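You operate a simulated robot arm through the tools that you are given. There is no shell and no other tool.

You are at the controls of a simulated robot arm. One attempt, no reset.

TASK
Put the teal mic channel on air without any feedback.
Fine: before you unmute it: volume knob right down, both speaker switches off, ON AIR sign lit.

It is judged by the outcome, as a careful person would: the job done as asked, and still so three seconds after it is handed in. It fails if anything else is knocked over, pushed out of place, dropped, spilled or broken.

THE ROBOT
A 6-joint arm with a fingered hand, fixed in place. Base frame: the origin is on the floor under the middle of its stand, x ahead of it, y to its left, z up. Units: mm, rad, N and s.
With the tool pointing down near the work surface it reaches from about 480 to 940 mm from the base axis. Its first joint turns from -2.897 to 2.897 rad. Payload 5 kg.
The tool frame sits at the grasp point between the pads (the TCP): z along the fingers, y along the line on which they close. The tips reach 43 mm beyond it. The gripper opens to 144 mm; its body begins 50 mm behind the TCP. The gripper is a hand of 5 fingers: y runs from the thumb to the fingers, the wrist lies at [-21, -133, -233] in the tool frame, and closing takes about 1.5 s.
Orientation is that of the tool frame in the base frame, as a unit quaternion [x, y, z, w]. With the fingers straight down and the wrist toward the robot, the tool's x, y and z point along [0, 1, 0], [1, 0, 0] and [0, 0, -1] of the base frame.

THE INTERFACE
- The arm moves only by the tool arm_command. Its argument "increments" is one flat list of numbers, 6 for each row, row after row: the shift along the tool's x, y, z in mm, then the turn, a rotation vector about the tool's x, y, z in rad. In form: [tx, ty, tz, ax, ay, az, tx, ty, tz, ax, ay, az, ...]. A call has 1 to 20 rows; each row shifts and turns the commanded pose from where the row before left it, along the tool's axes as they then stand. "fingers" is the gripper command, from -1 (shut) to 1 (fully open), values between in proportion, set as the call begins (left out, the last holds). Rows are played at 5 a second. More than 50 mm and 0.15 rad between two rows, or a gripper value outside its range, and nothing of the call is played. A pose out of reach is approached as far as the arm can. The call stops where the force on the tool passes 40 N (or 10 N more than at its start, if that is more) or the arm is blocked; 0.2 s more then pass. The fingers move at their own pace (about 72 mm/s each) and stop on an object; they squeeze with about 21 N. The grip force told is the motor's: it shows also when the fingers shut on nothing. Time passes only in rows, and 0.2 s behind the last, so rows that do not move let the fingers close. It gives the time, the measured TCP pose, the force on the tool (base axes), the opening and the grip force at its end, in the units of the frame above (readings bear some noise), with the torque about the TCP (base axes, N m) and any sound that the robot's microphone picked up.
- Cameras (640 x 400 px; columns grow to the right, rows downward): "scene" is fixed at [399.5, 651.4, 1362.7]; the picture's right is [-1.00, 0.07, 0.00], its down [0.03, 0.41, -0.91] and it looks along [-0.06, -0.91, -0.42] (base axes); focal length 356 px, centre (320, 200). "wrist" rides on the gripper at [86, -108, -168] in the tool frame; the picture's right is [-0.80, 0.28, -0.53], its down [-0.54, -0.73, 0.42] and it looks along [-0.27, 0.63, 0.73] (tool axes); focal length 275 px, centre (320, 200).
- grab_frame(camera): a new picture of that camera. No time passes.
- lift_body(by): slides the trunk up (or, below 0, down) by that many mm; the arm rides with it, the base frame stays. It gives what a move gives, with no picture.
- finger_targets(index, middle, ring, little, thumb_bend, thumb_turn): sets how far each is bent, from 0 (flat) to 100 (curled in); at 30 the hand is open as for a grip, at 70 the pads meet at the TCP. One left out holds its place. A second passes; each finger stops where it meets its share of the squeeze, and holds until it gets a number again. A gripper value or a shape takes the hand back. It gives what a move gives, with no picture; readings hold the bend of each and the force on index, middle, ring, little, thumb and palm. thumb_turn goes from beside the hand (0) to across from the fingers (100), as for a grip.
- preshape(shape): the hand has 5 fingers and takes this shape, open, in about a second: jaw (thumb against the fingers, like two jaws); tri (thumb and two fingers); tip (a fingertip pinch); poke (one finger out to press); point (the index stretched); flat (the hand flat); cup (the hand cupped); fist (a fist). The gripper value then closes the fingers along that shape, each until it touches; the sizes above hold for jaw. It gives what a move gives, with no picture.
- pixel_to_xyz(camera, pixels): there is no depth. For up to 12 entries [column, row, z] of the newest picture of that camera ("zoom" is the newest enlarged one), the place [x, y] in the base frame at which the ray of that pixel passes the height z, good to about 3 mm. No time passes.
- enlarge(camera, box): a new picture of the part [left, top, right, bottom] of that camera's present view, enlarged. No time passes.
- finish_job(): hands the job in; it is judged then, once.

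Unless the task says otherwise, let go and move clear before handing in.

The tools are called as a command line: name --argument value ..., lists and objects as JSON in quotes. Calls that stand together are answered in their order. arm_command: Moves the arm, as the interface text tells. Its arguments: {"type":"object","properties":{"increments":{"type":"array","items":{"type":"number"}},"fingers":{"type":"number"}},"required":["increments"]} The other tools are called the same way: lift_body (by) moves the trunk up or down; preshape (shape) gives the hand a shape; finger_targets (index, middle, ring, little, thumb_bend, thumb_turn) moves the fingers one by one; grab_frame (camera) takes a picture; pixel_to_xyz (camera, pixels) gives the place at which the rays of pixels pass given heights; enlarge (camera, box) takes an enlarged picture of a part of a camera's view; finish_job () hands the job in.

At the start:

```text
clock: 0.0
position: [114.3, -526.1, 1067.0]
tcp_rot: [0.707, 0.707, 0.0, 0.0]
force: [0.5, 0.2, 0.1]
torque: [-0.03, 0.0, -0.01]
grip_width: 143.7
grasp_force: 0.0
shape: jaw
bend: [30.0, 30.0, 30.0, 30.0, 30.0, 98.0]
finger forces: [0.1, 0.0, 0.1, 0.0, 0.0, 0.1]
trunk travel left (down, up): [-375.0, 215.0]
```

scene: 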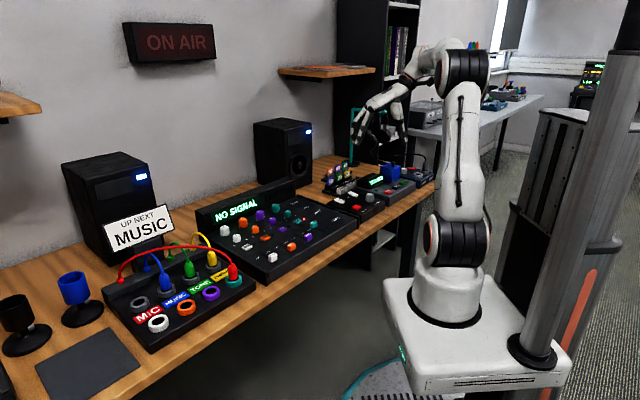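
wrist: 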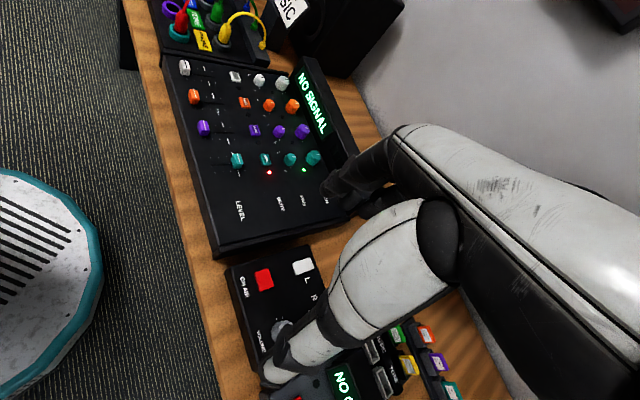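

The scene shows a mixer around (270,225), a patch box around (180,300), a small box with red/white buttons around (355,200), and an unlit ON AIR sign at (175,42). I'll enlarge these areas to read the labels.

enlarge --camera "scene" --box '[190, 170, 350, 270]'

enlarge --camera "scene" --box '[310, 140, 450, 228]'

enlarge --camera "scene" --box '[90, 190, 270, 350]'

enlarge --camera "wrist" --box '[160, 30, 360, 250]'

enlarge --camera "wrist" --box '[220, 230, 500, 400]'

```text
4.00 times, centred on (270, 220) of scene
```

zoom: 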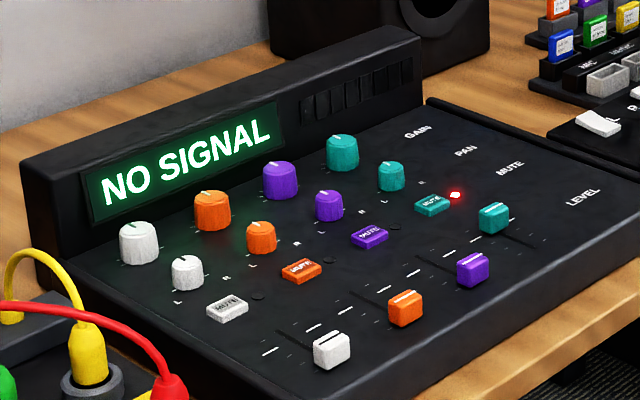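

```text
4.55 times, centred on (380, 184) of scene
```

zoom: 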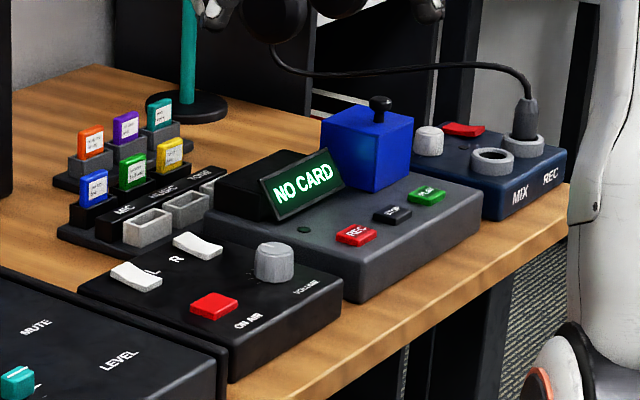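

```text
2.50 times, centred on (180, 270) of scene
```

zoom: 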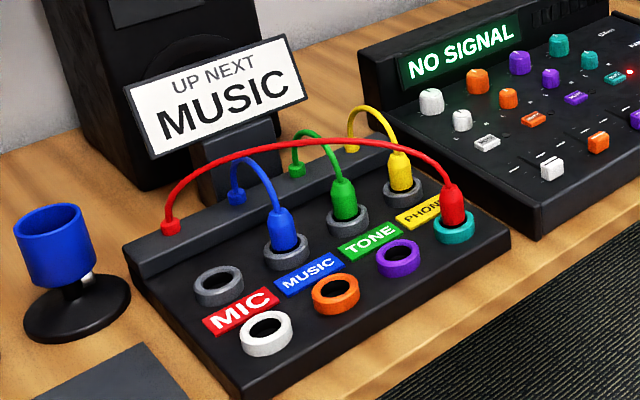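

```text
1.82 times, centred on (260, 140) of wrist
```

zoom: 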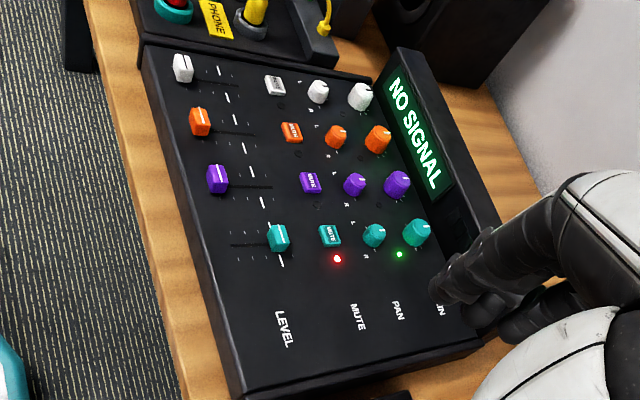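

```text
2.29 times, centred on (360, 315) of wrist
```

zoom: 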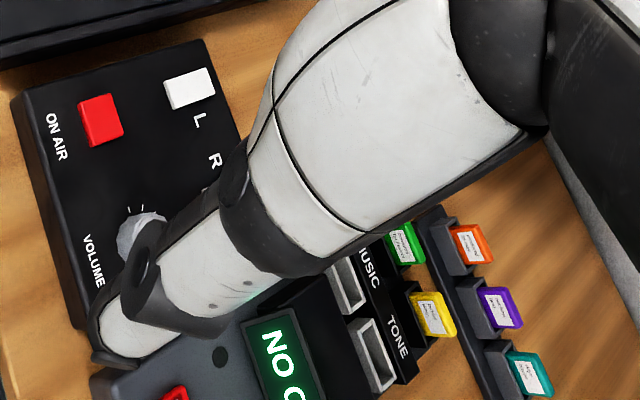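

The teal MUTE has a red LED lit near scene (303,219), the red cable is plugged into the teal input, and both speaker LEDs are blue. I'll triangulate the controls by comparing rays from both cameras at several heights.

pixel_to_xyz --camera "scene" --pixels '[[356.5, 207.1, 750], [356.5, 207.1, 800], [356.5, 207.1, 850], [356.5, 207.1, 900], [298, 221, 750], [298, 221, 800], [298, 221, 850], [298, 221, 900]]'

pixel_to_xyz --camera "wrist" --pixels '[[264, 279, 750], [264, 279, 800], [264, 279, 850], [264, 279, 900], [265.5, 159.2, 750], [265.5, 159.2, 800], [265.5, 159.2, 850], [265.5, 159.2, 900]]'

```text
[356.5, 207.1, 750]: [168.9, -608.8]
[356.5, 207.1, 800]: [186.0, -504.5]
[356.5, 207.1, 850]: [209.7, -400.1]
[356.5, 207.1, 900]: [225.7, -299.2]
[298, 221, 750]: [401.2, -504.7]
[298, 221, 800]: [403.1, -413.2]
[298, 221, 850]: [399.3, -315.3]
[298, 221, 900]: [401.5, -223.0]
```

```text
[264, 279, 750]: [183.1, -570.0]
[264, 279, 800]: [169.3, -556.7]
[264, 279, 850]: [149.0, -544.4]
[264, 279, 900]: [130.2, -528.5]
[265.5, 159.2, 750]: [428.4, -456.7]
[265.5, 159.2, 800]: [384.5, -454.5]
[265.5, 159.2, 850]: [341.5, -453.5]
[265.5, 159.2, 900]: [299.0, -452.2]
```

Matching rays puts the red ON AIR button near (177,-564,772) and the teal MUTE near (403,-455,777). I'll look closer at the area around the hand for obstacles such as the teal pole at (355,130).

enlarge --camera "scene" --box '[320, 50, 440, 125]'

enlarge --camera "scene" --box '[300, 110, 420, 185]'

enlarge --camera "scene" --box '[320, 180, 400, 230]'

enlarge --camera "scene" --box '[280, 195, 340, 245]'

```text
5.33 times, centred on (380, 88) of scene
```

zoom: 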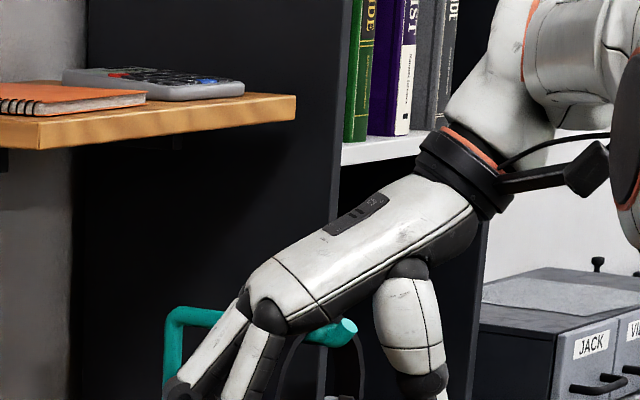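

```text
5.33 times, centred on (360, 148) of scene
```

zoom: 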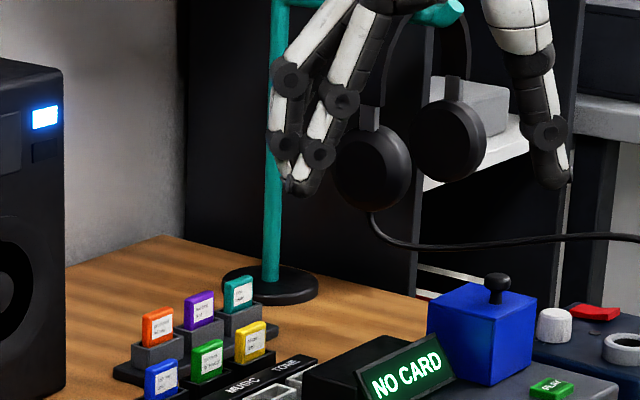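

```text
8.00 times, centred on (360, 205) of scene
```

zoom: 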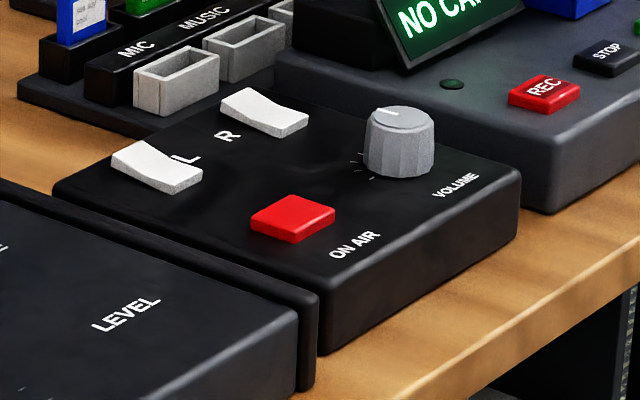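

```text
8.00 times, centred on (310, 220) of scene
```

zoom: 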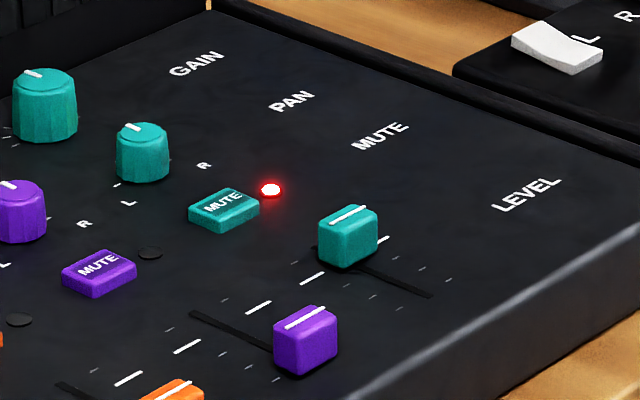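

The stand with headphones is far behind the hand (near the back of the bench), so the space around the hand is clear. I'll take the poke shape and look at where the index tip sits.

preshape --shape "poke"

grab_frame --camera "scene"

grab_frame --camera "wrist"

enlarge --camera "scene" --box '[320, 60, 440, 160]'

```text
clock: 0.9
position: [114.4, -524.8, 1065.6]
tcp_rot: [0.707, 0.707, 0.0, -0.001]
force: [-0.2, -1.0, -0.1]
torque: [0.02, 0.01, 0.0]
grip_width: 0.1
grasp_force: 0.0
shape: poke
bend: [70.0, 70.0, 99.0, 99.0, 100.0, 100.0]
finger forces: [0.1, 0.0, 0.0, 0.1, 0.0, 0.1]
trunk travel left (down, up): [-375.0, 215.0]
```

```text
taken
```

scene: 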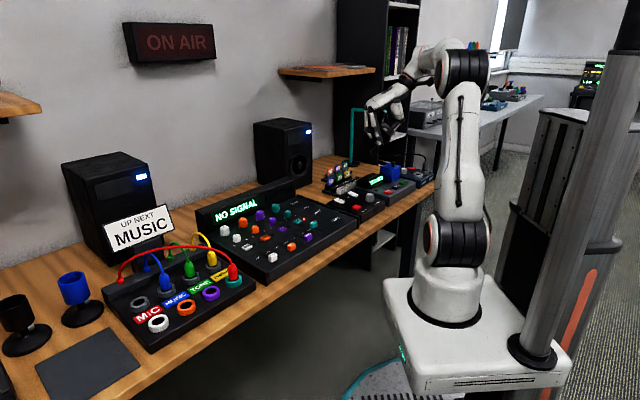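

```text
taken
```

wrist: 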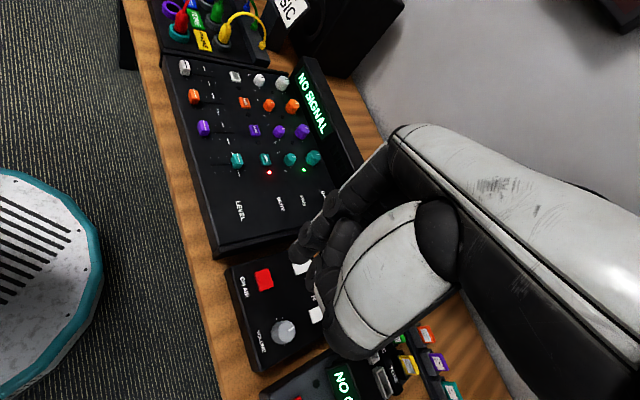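

```text
4.00 times, centred on (380, 110) of scene
```

zoom: 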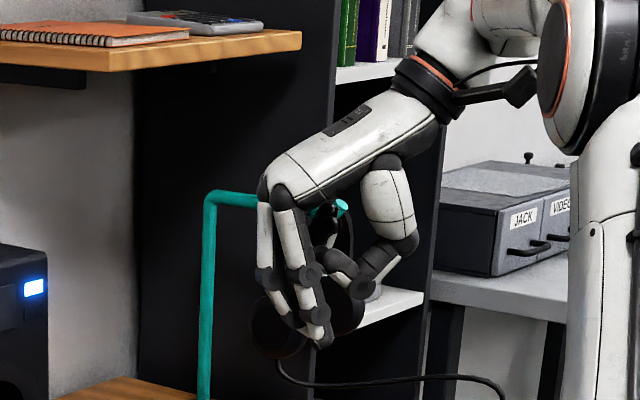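

In poke, index and middle are bent at 70 and the rest curled. I'll enlarge the wrist view to identify the tips around (300,255) and the now visible monitor box with volume knob at (285,330).

enlarge --camera "wrist" --box '[220, 180, 380, 280]'

enlarge --camera "wrist" --box '[220, 250, 380, 380]'

enlarge --camera "scene" --box '[360, 90, 400, 150]'

```text
4.00 times, centred on (300, 230) of wrist
```

zoom: 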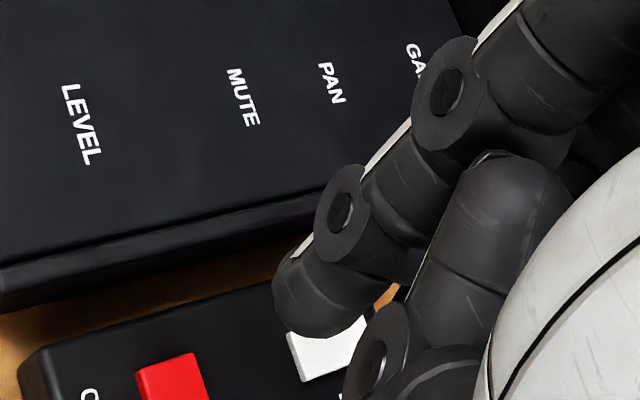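

```text
3.08 times, centred on (300, 315) of wrist
```

zoom: 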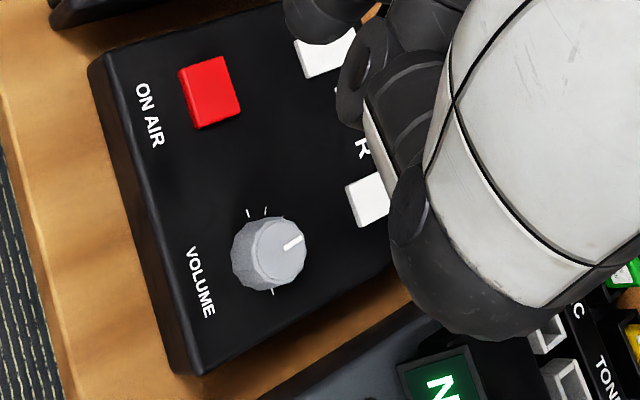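

```text
6.67 times, centred on (380, 120) of scene
```

zoom: 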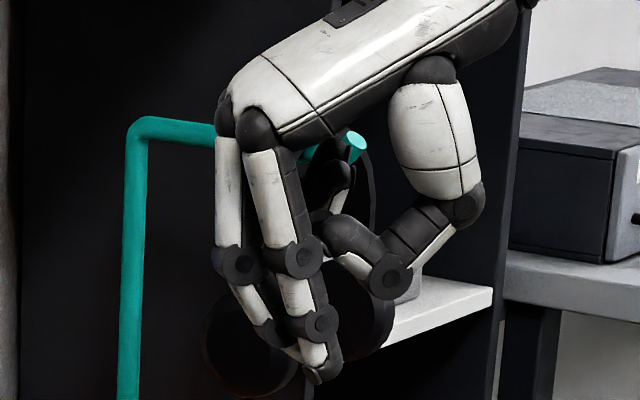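

The bench is rotated: its front edge runs along roughly (0.75,0.66), so the "away from operator" direction is about (0.66,-0.75). I'll yaw the hand to face the bench squarely and shift it so the wrist camera sees the monitor box with the volume knob.

arm_command --increments '[0, 0, 0, 0, 0, 0.141, 0, 0, 0, 0, 0, 0.141, 0, 0, 0, 0, 0, 0.141, 0, 0, 0, 0, 0, 0.141, 0, 0, 0, 0, 0, 0.141, 0, 0, 0, 0, 0, 0.141, -42, 1.5, 20, 0, 0, 0, -42, 1.5, 20, 0, 0, 0, -42, 1.5, 20, 0, 0, 0, 0, 0, 0, 0, 0, 0]'

grab_frame --camera "wrist"

grab_frame --camera "scene"

```text
clock: 3.1
position: [23.8, -613.4, 1006.0]
tcp_rot: [0.935, 0.354, 0.0, 0.0]
force: [0.1, -0.1, -0.1]
torque: [0.05, -0.04, -0.01]
grip_width: 0.0
grasp_force: 0.1
shape: poke
bend: [70.0, 70.0, 99.0, 99.0, 100.0, 100.0]
finger forces: [0.1, 0.1, 0.0, 0.1, 0.1, 0.0]
trunk travel left (down, up): [-375.0, 215.0]
```

```text
taken
```

wrist: 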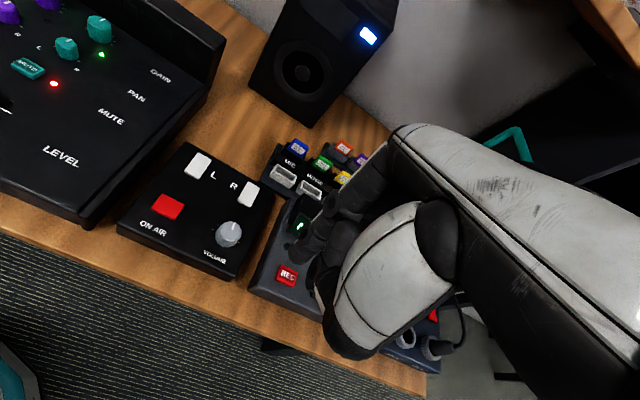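

```text
taken
```

scene: 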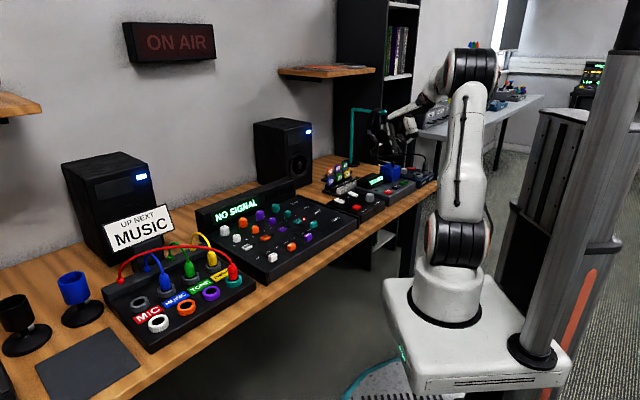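

The monitor box is now clearly visible around wrist (200,210). I'll enlarge it to read the knob's pointer, its scale and the rockers.

enlarge --camera "wrist" --box '[112, 135, 282, 285]'

enlarge --camera "wrist" --box '[195, 200, 259, 260]'

enlarge --camera "wrist" --box '[175, 140, 275, 220]'

```text
2.67 times, centred on (197, 210) of wrist
```

zoom: 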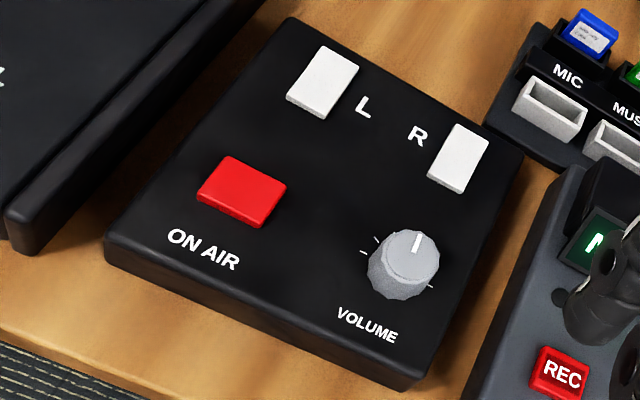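

```text
6.67 times, centred on (227, 230) of wrist
```

zoom: 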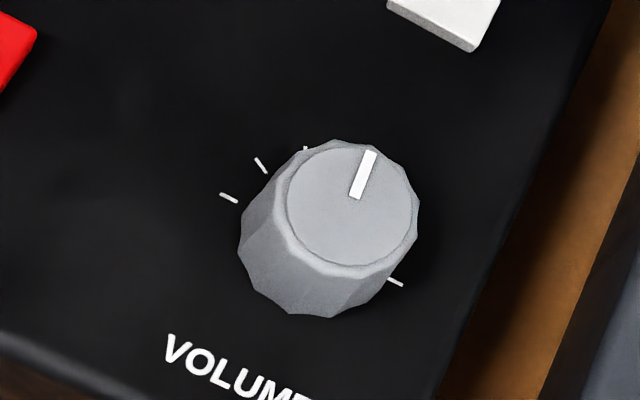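

```text
5.00 times, centred on (225, 180) of wrist
```

zoom: 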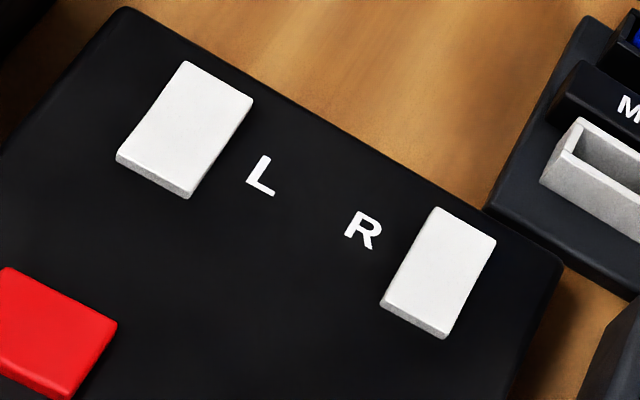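

The knob points to about 12 o'clock with ticks from 9 to 3 o'clock. I need to see which end of each rocker is raised, so I'll enlarge the rockers from the scene camera and again from the wrist.

enlarge --camera "scene" --box '[330, 185, 370, 210]'

enlarge --camera "wrist" --box '[180, 145, 220, 185]'

enlarge --camera "wrist" --box '[230, 172, 270, 212]'

enlarge --camera "wrist" --box '[0, 0, 180, 130]'

```text
16.00 times, centred on (350, 198) of scene
```

zoom: 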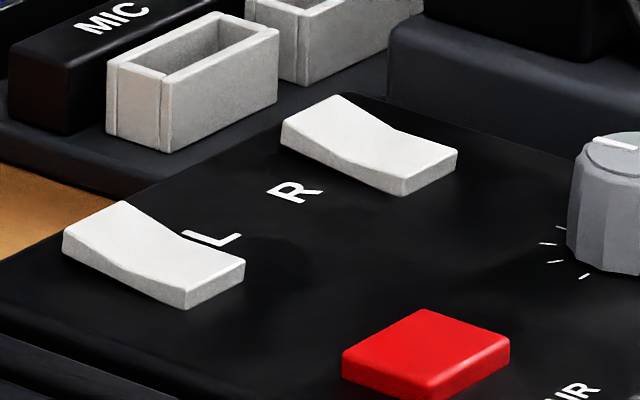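

```text
10.00 times, centred on (200, 165) of wrist
```

zoom: 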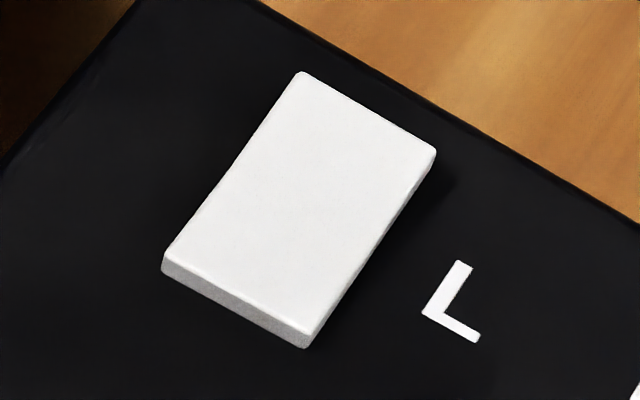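

```text
10.00 times, centred on (250, 192) of wrist
```

zoom: 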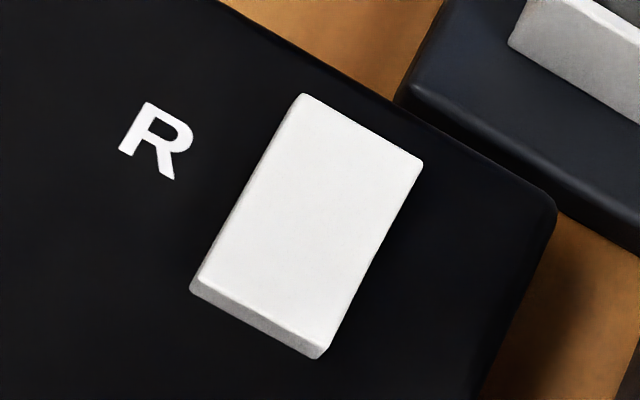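

```text
3.08 times, centred on (90, 65) of wrist
```

zoom: 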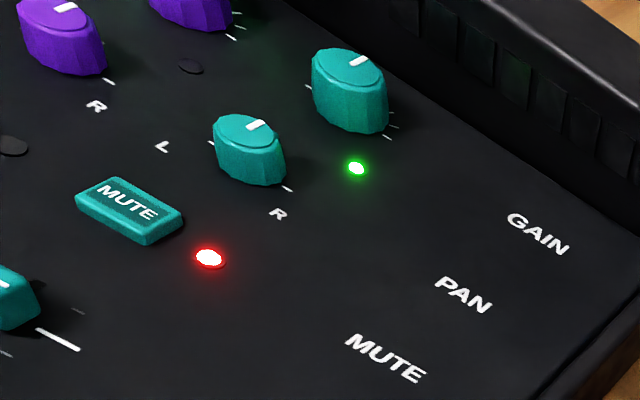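

The far end of each rocker is raised (near end pressed = on), so I must press the far ends. Now I'll triangulate rocker far ends, red button and knob top from both cameras.

pixel_to_xyz --camera "wrist" --pixels '[[204.8, 156.1, 760], [204.8, 156.1, 790], [191.5, 174.9, 760], [191.5, 174.9, 790], [254.3, 184.8, 760], [254.3, 184.8, 790], [243.4, 204.2, 760], [243.4, 204.2, 790], [168.2, 206.3, 760], [168.2, 206.3, 790], [231.5, 230.75, 760], [231.5, 230.75, 790]]'

pixel_to_xyz --camera "scene" --pixels '[[335.8, 199.2, 760], [335.8, 199.2, 790], [343.4, 202.5, 760], [343.4, 202.5, 790], [349.4, 192.4, 760], [349.4, 192.4, 790], [356.9, 195.9, 760], [356.9, 195.9, 790], [356.7, 207.25, 760], [356.7, 207.25, 790], [370.3, 194.75, 760], [370.3, 194.75, 790]]'

```text
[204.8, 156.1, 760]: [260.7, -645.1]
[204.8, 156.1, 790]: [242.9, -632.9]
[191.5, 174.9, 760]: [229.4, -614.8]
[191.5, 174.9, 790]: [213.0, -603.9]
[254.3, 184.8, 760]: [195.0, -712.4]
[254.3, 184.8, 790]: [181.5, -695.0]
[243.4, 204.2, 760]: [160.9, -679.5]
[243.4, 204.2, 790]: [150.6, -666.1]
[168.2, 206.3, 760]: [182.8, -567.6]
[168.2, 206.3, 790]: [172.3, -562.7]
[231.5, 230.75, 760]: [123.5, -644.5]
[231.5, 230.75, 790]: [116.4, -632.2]
```

```text
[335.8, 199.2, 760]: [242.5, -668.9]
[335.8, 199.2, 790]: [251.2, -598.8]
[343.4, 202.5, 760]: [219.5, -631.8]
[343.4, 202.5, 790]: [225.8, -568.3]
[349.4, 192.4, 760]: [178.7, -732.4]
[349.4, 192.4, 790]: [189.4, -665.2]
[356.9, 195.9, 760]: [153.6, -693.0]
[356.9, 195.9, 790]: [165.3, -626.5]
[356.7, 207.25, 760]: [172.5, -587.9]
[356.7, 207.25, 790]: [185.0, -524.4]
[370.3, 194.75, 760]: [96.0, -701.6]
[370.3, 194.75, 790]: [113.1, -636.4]
```

Positions: red button (178,-566,770), L rocker far end (251,-640,772), R rocker far end (188,-705,772), knob (115,-631, top 792). Now I'll fold every finger but the index and look at where the tip is.

finger_targets --index 70 --middle 100 --ring 100 --little 100 --thumb_bend 100 --thumb_turn 100

enlarge --camera "wrist" --box '[260, 150, 420, 300]'

enlarge --camera "scene" --box '[350, 90, 430, 150]'

```text
clock: 4.1
position: [23.5, -613.9, 1007.1]
tcp_rot: [0.935, 0.354, 0.0, 0.0]
force: [0.0, -0.2, 0.0]
torque: [-0.03, -0.04, -0.02]
grip_width: 42.3
grasp_force: 0.0
shape: fingers
bend: [26.0, 91.0, 100.0, 100.0, 100.0, 100.0]
finger forces: [0.1, 0.1, 0.0, 0.0, 0.1, 0.0]
trunk travel left (down, up): [-375.0, 215.0]
```

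```text
2.67 times, centred on (340, 225) of wrist
```

zoom: 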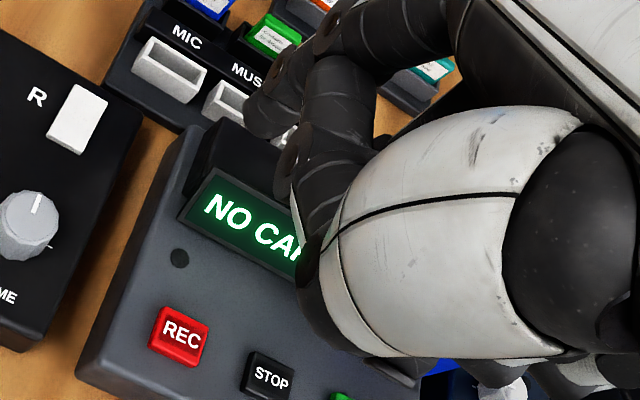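

```text
6.67 times, centred on (390, 120) of scene
```

zoom: 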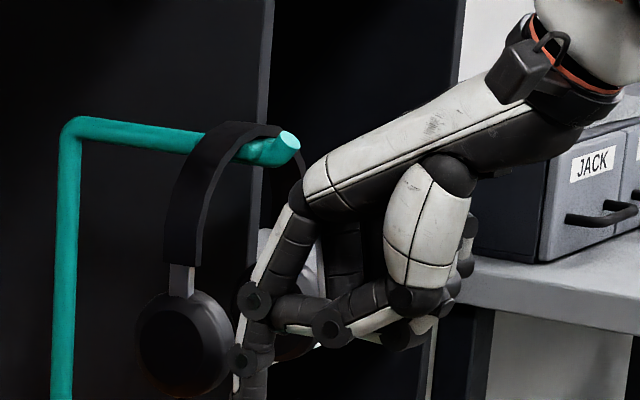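

The index reads 26 rather than 70 and the middle 91, so they may still be moving. I'll wait a moment and look again.

arm_command --increments '[0, 0, 0, 0, 0, 0, 0, 0, 0, 0, 0, 0, 0, 0, 0, 0, 0, 0, 0, 0, 0, 0, 0, 0, 0, 0, 0, 0, 0, 0]'

grab_frame --camera "wrist"

enlarge --camera "scene" --box '[350, 100, 430, 160]'

```text
clock: 5.3
position: [23.1, -612.4, 1006.2]
tcp_rot: [0.935, 0.354, 0.0, 0.0]
force: [-0.2, 0.3, 0.1]
torque: [0.0, 0.02, 0.0]
grip_width: 42.3
grasp_force: 0.1
shape: fingers
bend: [26.0, 91.0, 100.0, 100.0, 100.0, 100.0]
finger forces: [0.0, 0.0, 0.0, 0.0, 0.1, 0.0]
trunk travel left (down, up): [-375.0, 215.0]
```

```text
taken
```

wrist: 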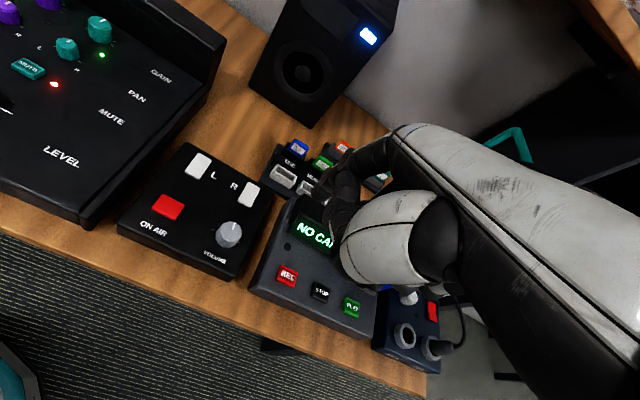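

```text
6.67 times, centred on (390, 130) of scene
```

zoom: 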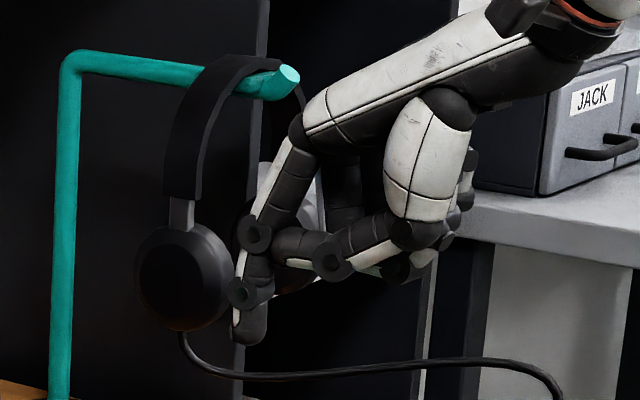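

The index now stands vertically with its tip lowest, others folded — a good pressing posture. I'll enlarge the wrist view to locate the tip precisely.

enlarge --camera "wrist" --box '[285, 145, 385, 225]'

enlarge --camera "scene" --box '[365, 130, 395, 160]'

```text
5.00 times, centred on (335, 185) of wrist
```

zoom: 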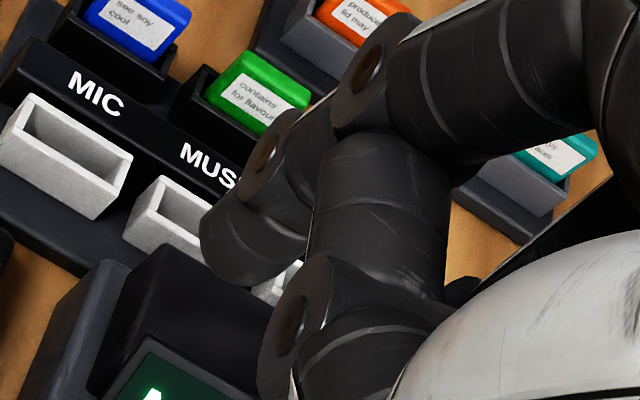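

```text
13.33 times, centred on (380, 145) of scene
```

zoom: 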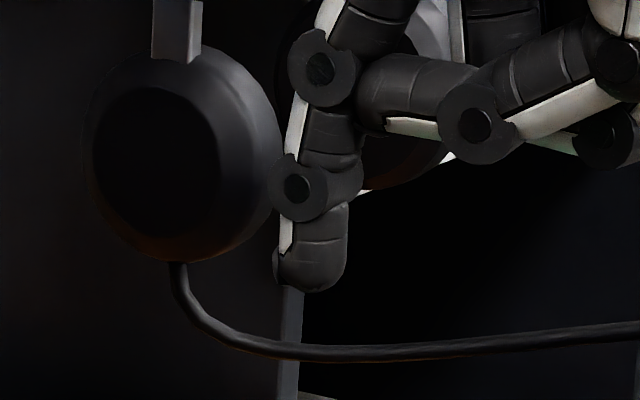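

The index tip end is at scene (379.6,151.5) and wrist about (319.6,196). I'll triangulate it.

pixel_to_xyz --camera "scene" --pixels '[[379.6, 151.5, 940], [379.6, 151.5, 970], [379.6, 151.5, 1000]]'

pixel_to_xyz --camera "wrist" --pixels '[[319.6, 196.5, 940], [319.6, 196.5, 970], [319.6, 196.5, 1000]]'

```text
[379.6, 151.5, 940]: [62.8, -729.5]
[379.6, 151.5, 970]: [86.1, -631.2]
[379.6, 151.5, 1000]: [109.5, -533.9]
```

```text
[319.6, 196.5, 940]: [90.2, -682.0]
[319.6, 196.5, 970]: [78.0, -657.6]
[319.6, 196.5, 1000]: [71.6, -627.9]
```

The tip lies at about tool (7.5, 77, 47). I'll align yaw with the panel (45°) and hover the tip about 25 mm above the far end of the L rocker, then check.

arm_command --increments '[0, 0, 0, 0, 0, -0.061, 33.6, 23.9, 0, 0, 0, 0, 33.6, 23.9, 0, 0, 0, 0, 33.6, 23.9, 0, 0, 0, 0, 33.6, 23.9, 0, 0, 0, 0, 0, 0, 40, 0, 0, 0, 0, 0, 40, 0, 0, 0, 0, 0, 40, 0, 0, 0, 0, 0, 40, 0, 0, 0, 0, 0, 0, 0, 0, 0]'

grab_frame --camera "wrist"

grab_frame --camera "scene"

enlarge --camera "scene" --box '[310, 160, 390, 220]'

```text
clock: 7.5
position: [187.7, -586.0, 842.9]
tcp_rot: [0.924, 0.382, 0.001, 0.001]
force: [-0.3, 0.1, -0.2]
torque: [-0.01, 0.02, 0.01]
grip_width: 42.0
grasp_force: 0.2
shape: fingers
bend: [26.0, 91.0, 100.0, 100.0, 100.0, 100.0]
finger forces: [0.0, 0.0, 0.0, 0.0, 0.0, 0.1]
trunk travel left (down, up): [-375.0, 215.0]
```

```text
taken
```

wrist: 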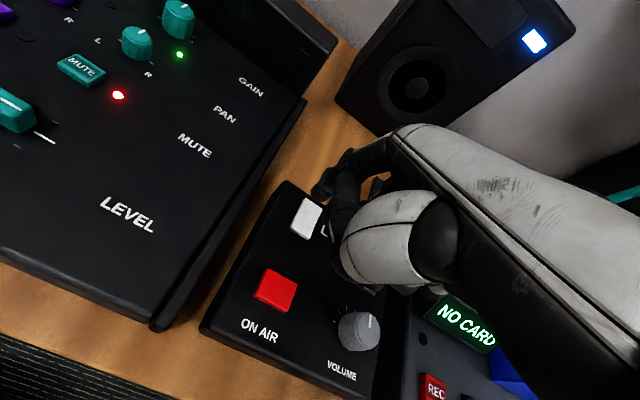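

```text
taken
```

scene: 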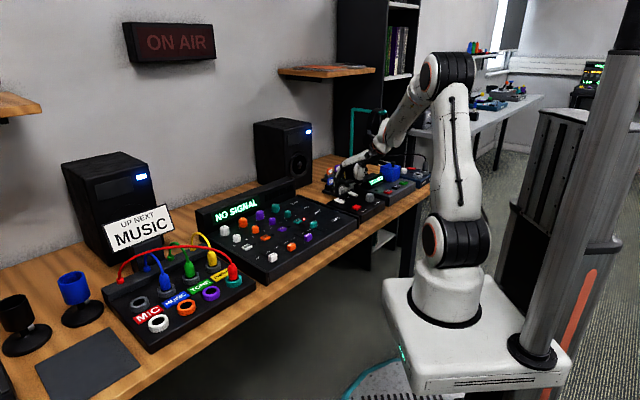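

```text
6.67 times, centred on (350, 190) of scene
```

zoom: 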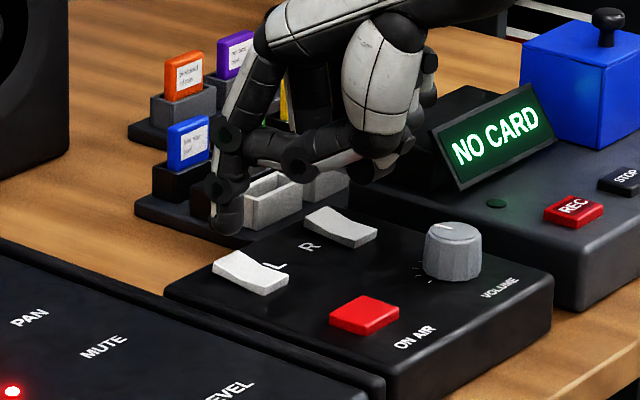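

The hand hovers near the L rocker. I'll verify the tip position with an enlarged wrist view around (325,190) and the scene ray.

enlarge --camera "wrist" --box '[270, 145, 370, 245]'

pixel_to_xyz --camera "scene" --pixels '[[336.8, 195.0, 790], [336.8, 195.0, 795], [336.8, 195.0, 800]]'

enlarge --camera "scene" --box '[325, 175, 365, 205]'

```text
4.00 times, centred on (320, 195) of wrist
```

zoom: 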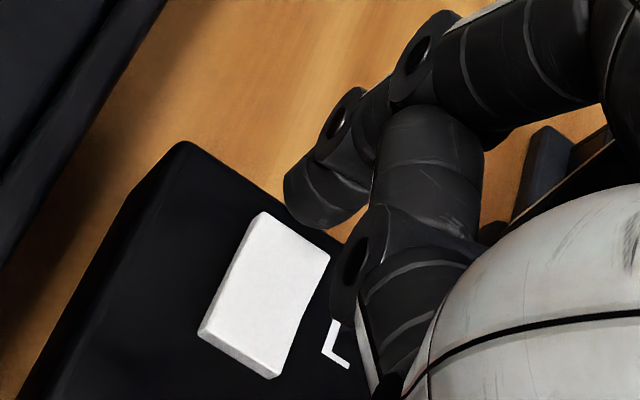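

```text
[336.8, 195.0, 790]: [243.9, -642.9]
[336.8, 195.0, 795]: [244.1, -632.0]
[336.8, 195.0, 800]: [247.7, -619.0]
```

```text
13.33 times, centred on (345, 190) of scene
```

zoom: 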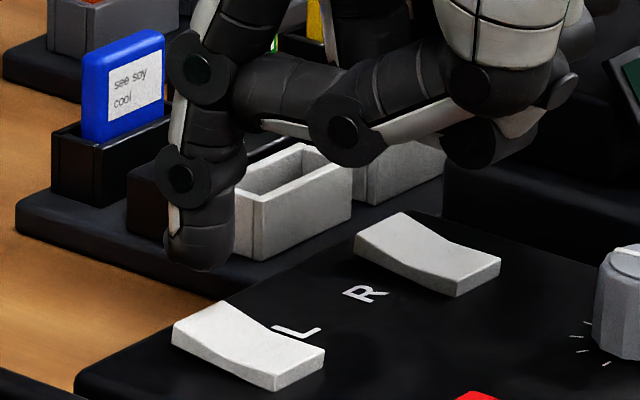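

The projected tip lands on the far end of the L rocker, about 3 mm left of its axis. I'll shift 3 mm right and descend in small steps until contact.

arm_command --increments '[-3, 0, 0, 0, 0, 0, 0, 0, 8, 0, 0, 0, 0, 0, 8, 0, 0, 0, 0, 0, 3, 0, 0, 0, 0, 0, 2, 0, 0, 0, 0, 0, 2, 0, 0, 0, 0, 0, 2, 0, 0, 0, 0, 0, 0, 0, 0, 0]'

enlarge --camera "scene" --box '[325, 175, 365, 205]'

enlarge --camera "wrist" --box '[270, 145, 370, 245]'

```text
clock: 9.3
position: [182.1, -588.5, 820.4]
tcp_rot: [0.924, 0.383, 0.0, -0.001]
force: [0.0, -0.8, 1.5]
torque: [-0.08, -0.07, -0.03]
grip_width: 41.7
grasp_force: 0.4
shape: fingers
bend: [26.0, 91.0, 100.0, 100.0, 100.0, 100.0]
finger forces: [1.1, 0.0, 0.1, 0.0, 0.0, 0.0]
trunk travel left (down, up): [-375.0, 215.0]
```

```text
13.33 times, centred on (345, 190) of scene
```

zoom: 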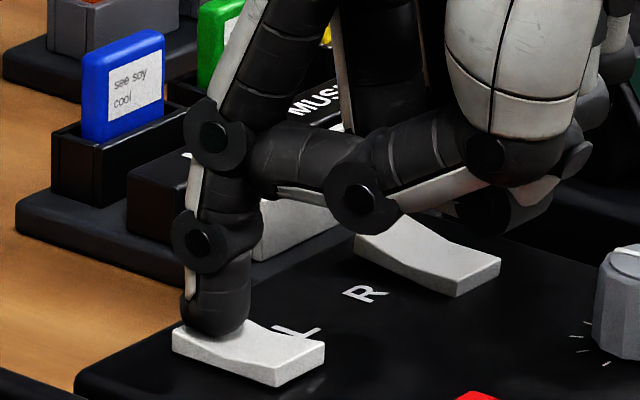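

```text
4.00 times, centred on (320, 195) of wrist
```

zoom: 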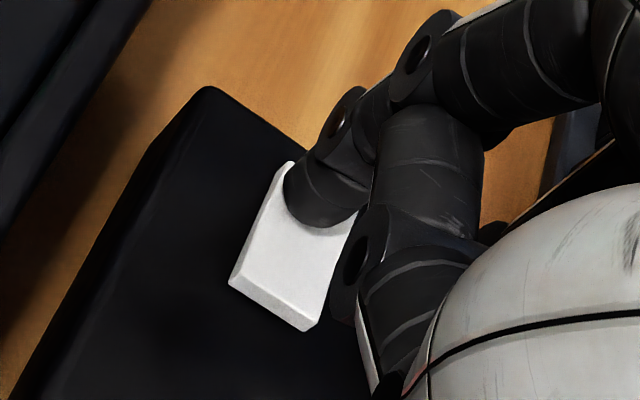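

The tip is in contact at the far end (index force 1.1 N) and the rocker begins to tip. I'll press a few millimetres more and check the speaker LEDs.

arm_command --increments '[0, 0, 1.5, 0, 0, 0, 0, 0, 1.5, 0, 0, 0, 0, 0, 1.5, 0, 0, 0, 0, 0, 1, 0, 0, 0, 0, 0, 0, 0, 0, 0]'

enlarge --camera "scene" --box '[325, 175, 365, 205]'

grab_frame --camera "scene"

```text
clock: 10.5
position: [184.3, -589.2, 819.3]
tcp_rot: [0.924, 0.384, 0.0, 0.002]
force: [-2.1, 1.5, 18.2]
torque: [-0.64, -1.18, 0.09]
grip_width: 41.8
grasp_force: 9.0
shape: fingers
bend: [26.0, 91.0, 100.0, 100.0, 100.0, 100.0]
finger forces: [17.9, 0.1, 0.0, 0.0, 0.0, 0.0]
trunk travel left (down, up): [-375.0, 215.0]
```

```text
13.33 times, centred on (345, 190) of scene
```

zoom: 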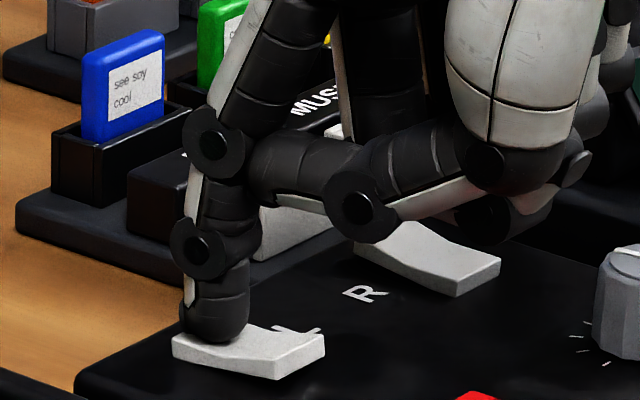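

```text
taken
```

scene: 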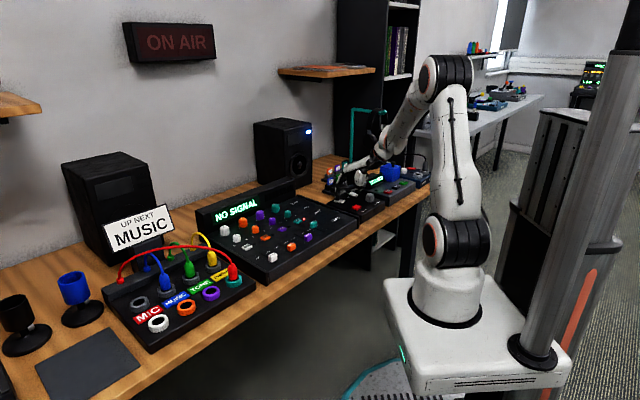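

The left speaker's LED at (140,176) went dark, so L is off (18 N on a bottomed rocker). I'll lift 35 mm and shift 91 mm right to hover over the R rocker's far end.

arm_command --increments '[0, 0, -10, 0, 0, 0, 0, 0, -25, 0, 0, 0, -45.5, 0, 0, 0, 0, 0, -45.5, 0, 0, 0, 0, 0, 0, 0, 0, 0, 0, 0]'

enlarge --camera "scene" --box '[335, 165, 385, 205]'

enlarge --camera "wrist" --box '[240, 145, 360, 245]'

```text
clock: 11.7
position: [122.5, -651.9, 851.7]
tcp_rot: [0.924, 0.383, 0.0, 0.0]
force: [0.4, 0.7, -0.1]
torque: [0.01, -0.08, 0.03]
grip_width: 41.7
grasp_force: 0.0
shape: fingers
bend: [26.0, 91.0, 100.0, 100.0, 100.0, 100.0]
finger forces: [0.0, 0.0, 0.1, 0.1, 0.0, 0.0]
trunk travel left (down, up): [-375.0, 215.0]
```

```text
10.00 times, centred on (360, 185) of scene
```

zoom: 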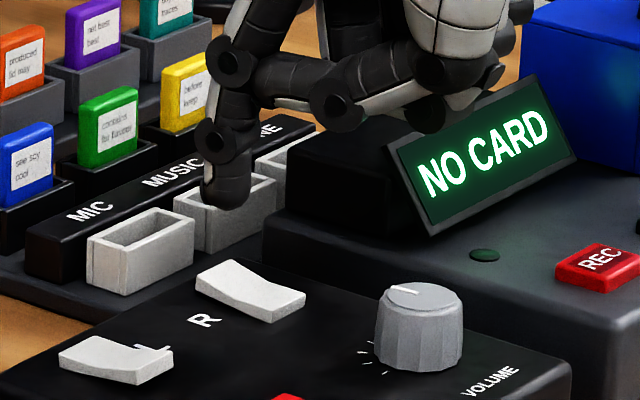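

```text
4.00 times, centred on (300, 195) of wrist
```

zoom: 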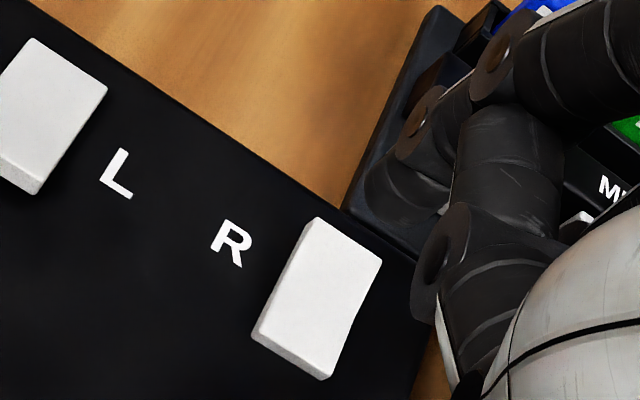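

L is confirmed down at its far end. For R the folded fingers come near the recorder's display, so I'll roll the hand slightly (ring/little side up) while keeping the tip over the R rocker's far end, then look.

arm_command --increments '[11.8, 0, 0, 0, 0, 0, 0, 0, 0, 0, -0.125, 0, 0, 0, 0, 0, -0.125, 0, 2.5, 0, 9.7, 0, 0, 0, 0, 0, 0, 0, 0, 0]'

enlarge --camera "scene" --box '[335, 165, 385, 205]'

grab_frame --camera "wrist"

enlarge --camera "wrist" --box '[240, 145, 360, 245]'

```text
clock: 12.9
position: [126.7, -644.0, 839.8]
tcp_rot: [0.917, 0.38, -0.114, 0.048]
force: [-0.2, 0.5, 0.2]
torque: [-0.02, 0.0, -0.01]
grip_width: 41.9
grasp_force: 0.0
shape: fingers
bend: [26.0, 91.0, 100.0, 100.0, 100.0, 100.0]
finger forces: [0.0, 0.0, 0.0, 0.1, 0.1, 0.0]
trunk travel left (down, up): [-375.0, 215.0]
```

```text
10.00 times, centred on (360, 185) of scene
```

zoom: 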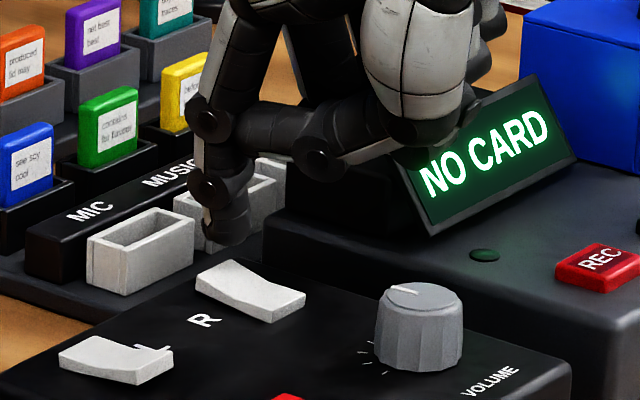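

```text
taken
```

wrist: 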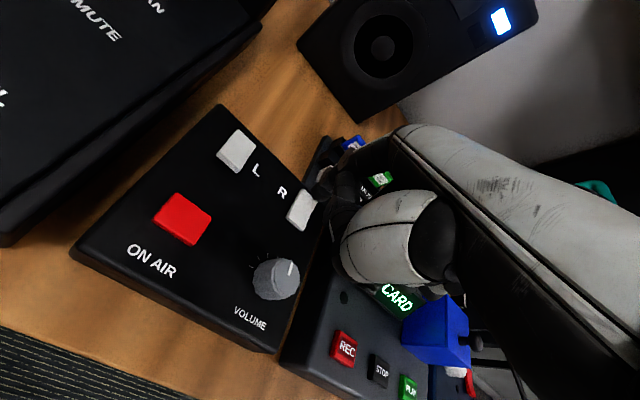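

```text
4.00 times, centred on (300, 195) of wrist
```

zoom: 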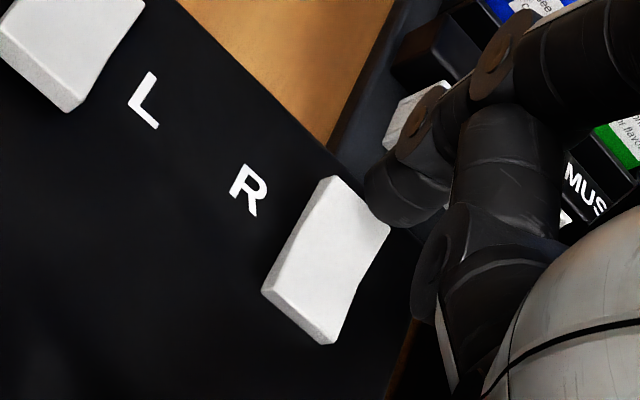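

The hand parts near the display remain well above it. I'll descend along the vertical onto the R rocker's far end until it contacts and presses.

arm_command --increments '[2, 0, 7.75, 0, 0, 0, 2, 0, 7.75, 0, 0, 0, 0.75, 0, 2.9, 0, 0, 0, 0.5, 0, 1.94, 0, 0, 0, 0.5, 0, 1.94, 0, 0, 0, 0, 0, 0, 0, 0, 0]'

enlarge --camera "scene" --box '[335, 165, 385, 205]'

enlarge --camera "wrist" --box '[240, 145, 360, 245]'

```text
clock: 14.3
position: [126.8, -644.8, 821.0]
tcp_rot: [0.917, 0.379, -0.115, 0.049]
force: [0.8, 2.9, 19.0]
torque: [-0.88, -1.26, 0.16]
grip_width: 42.3
grasp_force: 9.3
shape: fingers
bend: [26.0, 91.0, 100.0, 100.0, 100.0, 100.0]
finger forces: [18.9, 0.0, 0.0, 0.0, 0.0, 0.1]
trunk travel left (down, up): [-375.0, 215.0]
```

```text
10.00 times, centred on (360, 185) of scene
```

zoom: 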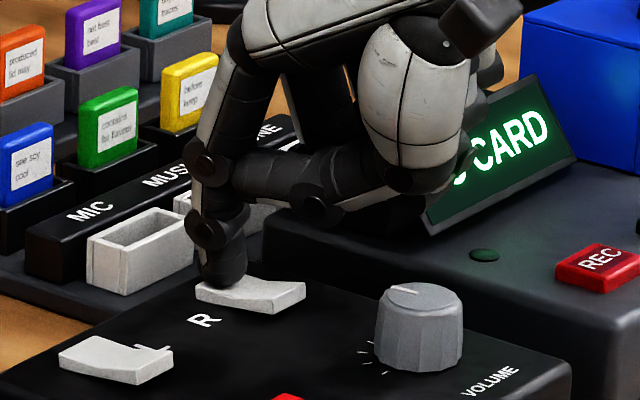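

```text
4.00 times, centred on (300, 195) of wrist
```

zoom: 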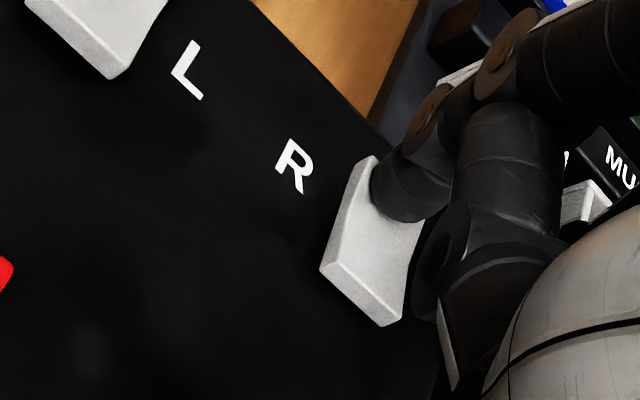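

The R rocker is pressed at its far end with 19 N and appears flipped. I'll lift clear and check the right speaker's LED.

arm_command --increments '[-2.5, 0, -9.7, 0, 0, 0, -7.5, 0, -29, 0, 0, 0, 0, 0, 0, 0, 0.125, 0, 0, 0, 0, 0, 0.125, 0, 0, 0, 0, 0, 0, 0]'

grab_frame --camera "scene"

enlarge --camera "scene" --box '[330, 175, 380, 215]'

enlarge --camera "scene" --box '[60, 100, 330, 230]'

```text
clock: 15.5
position: [126.8, -643.6, 857.4]
tcp_rot: [0.924, 0.383, 0.001, 0.0]
force: [-0.5, -1.1, -0.8]
torque: [0.0, -0.03, 0.01]
grip_width: 41.4
grasp_force: 0.0
shape: fingers
bend: [26.0, 91.0, 100.0, 100.0, 100.0, 100.0]
finger forces: [0.0, 0.0, 0.0, 0.0, 0.0, 0.0]
trunk travel left (down, up): [-375.0, 215.0]
```

```text
taken
```

scene: 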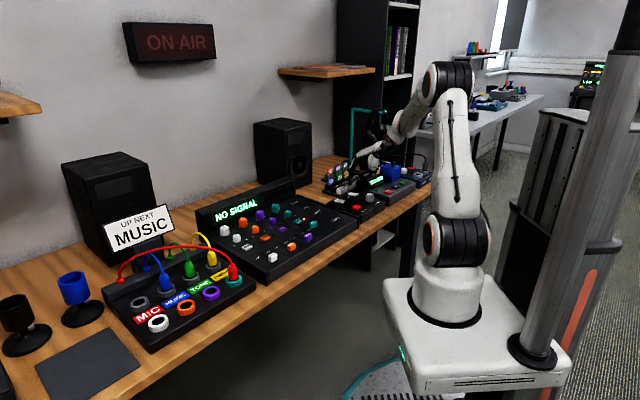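

```text
10.00 times, centred on (355, 195) of scene
```

zoom: 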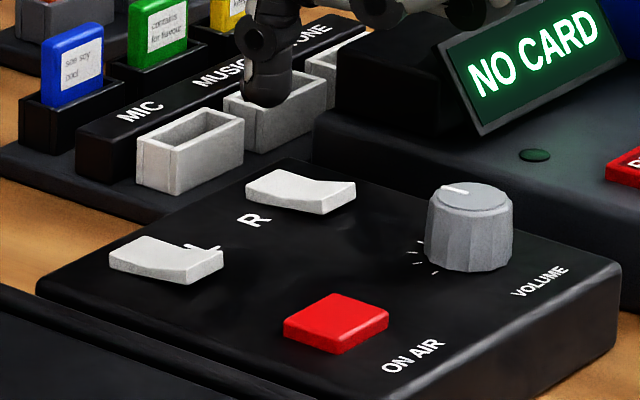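

```text
2.37 times, centred on (195, 165) of scene
```

zoom: 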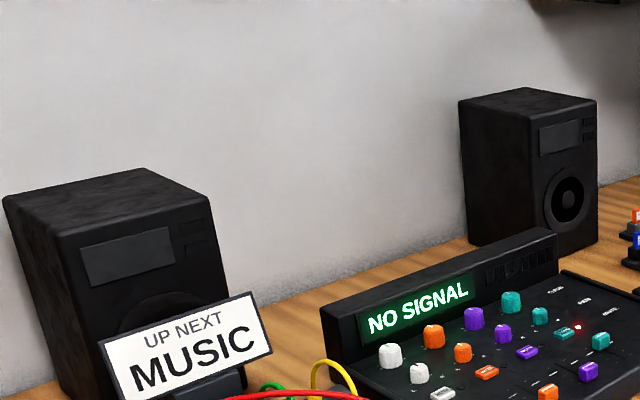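

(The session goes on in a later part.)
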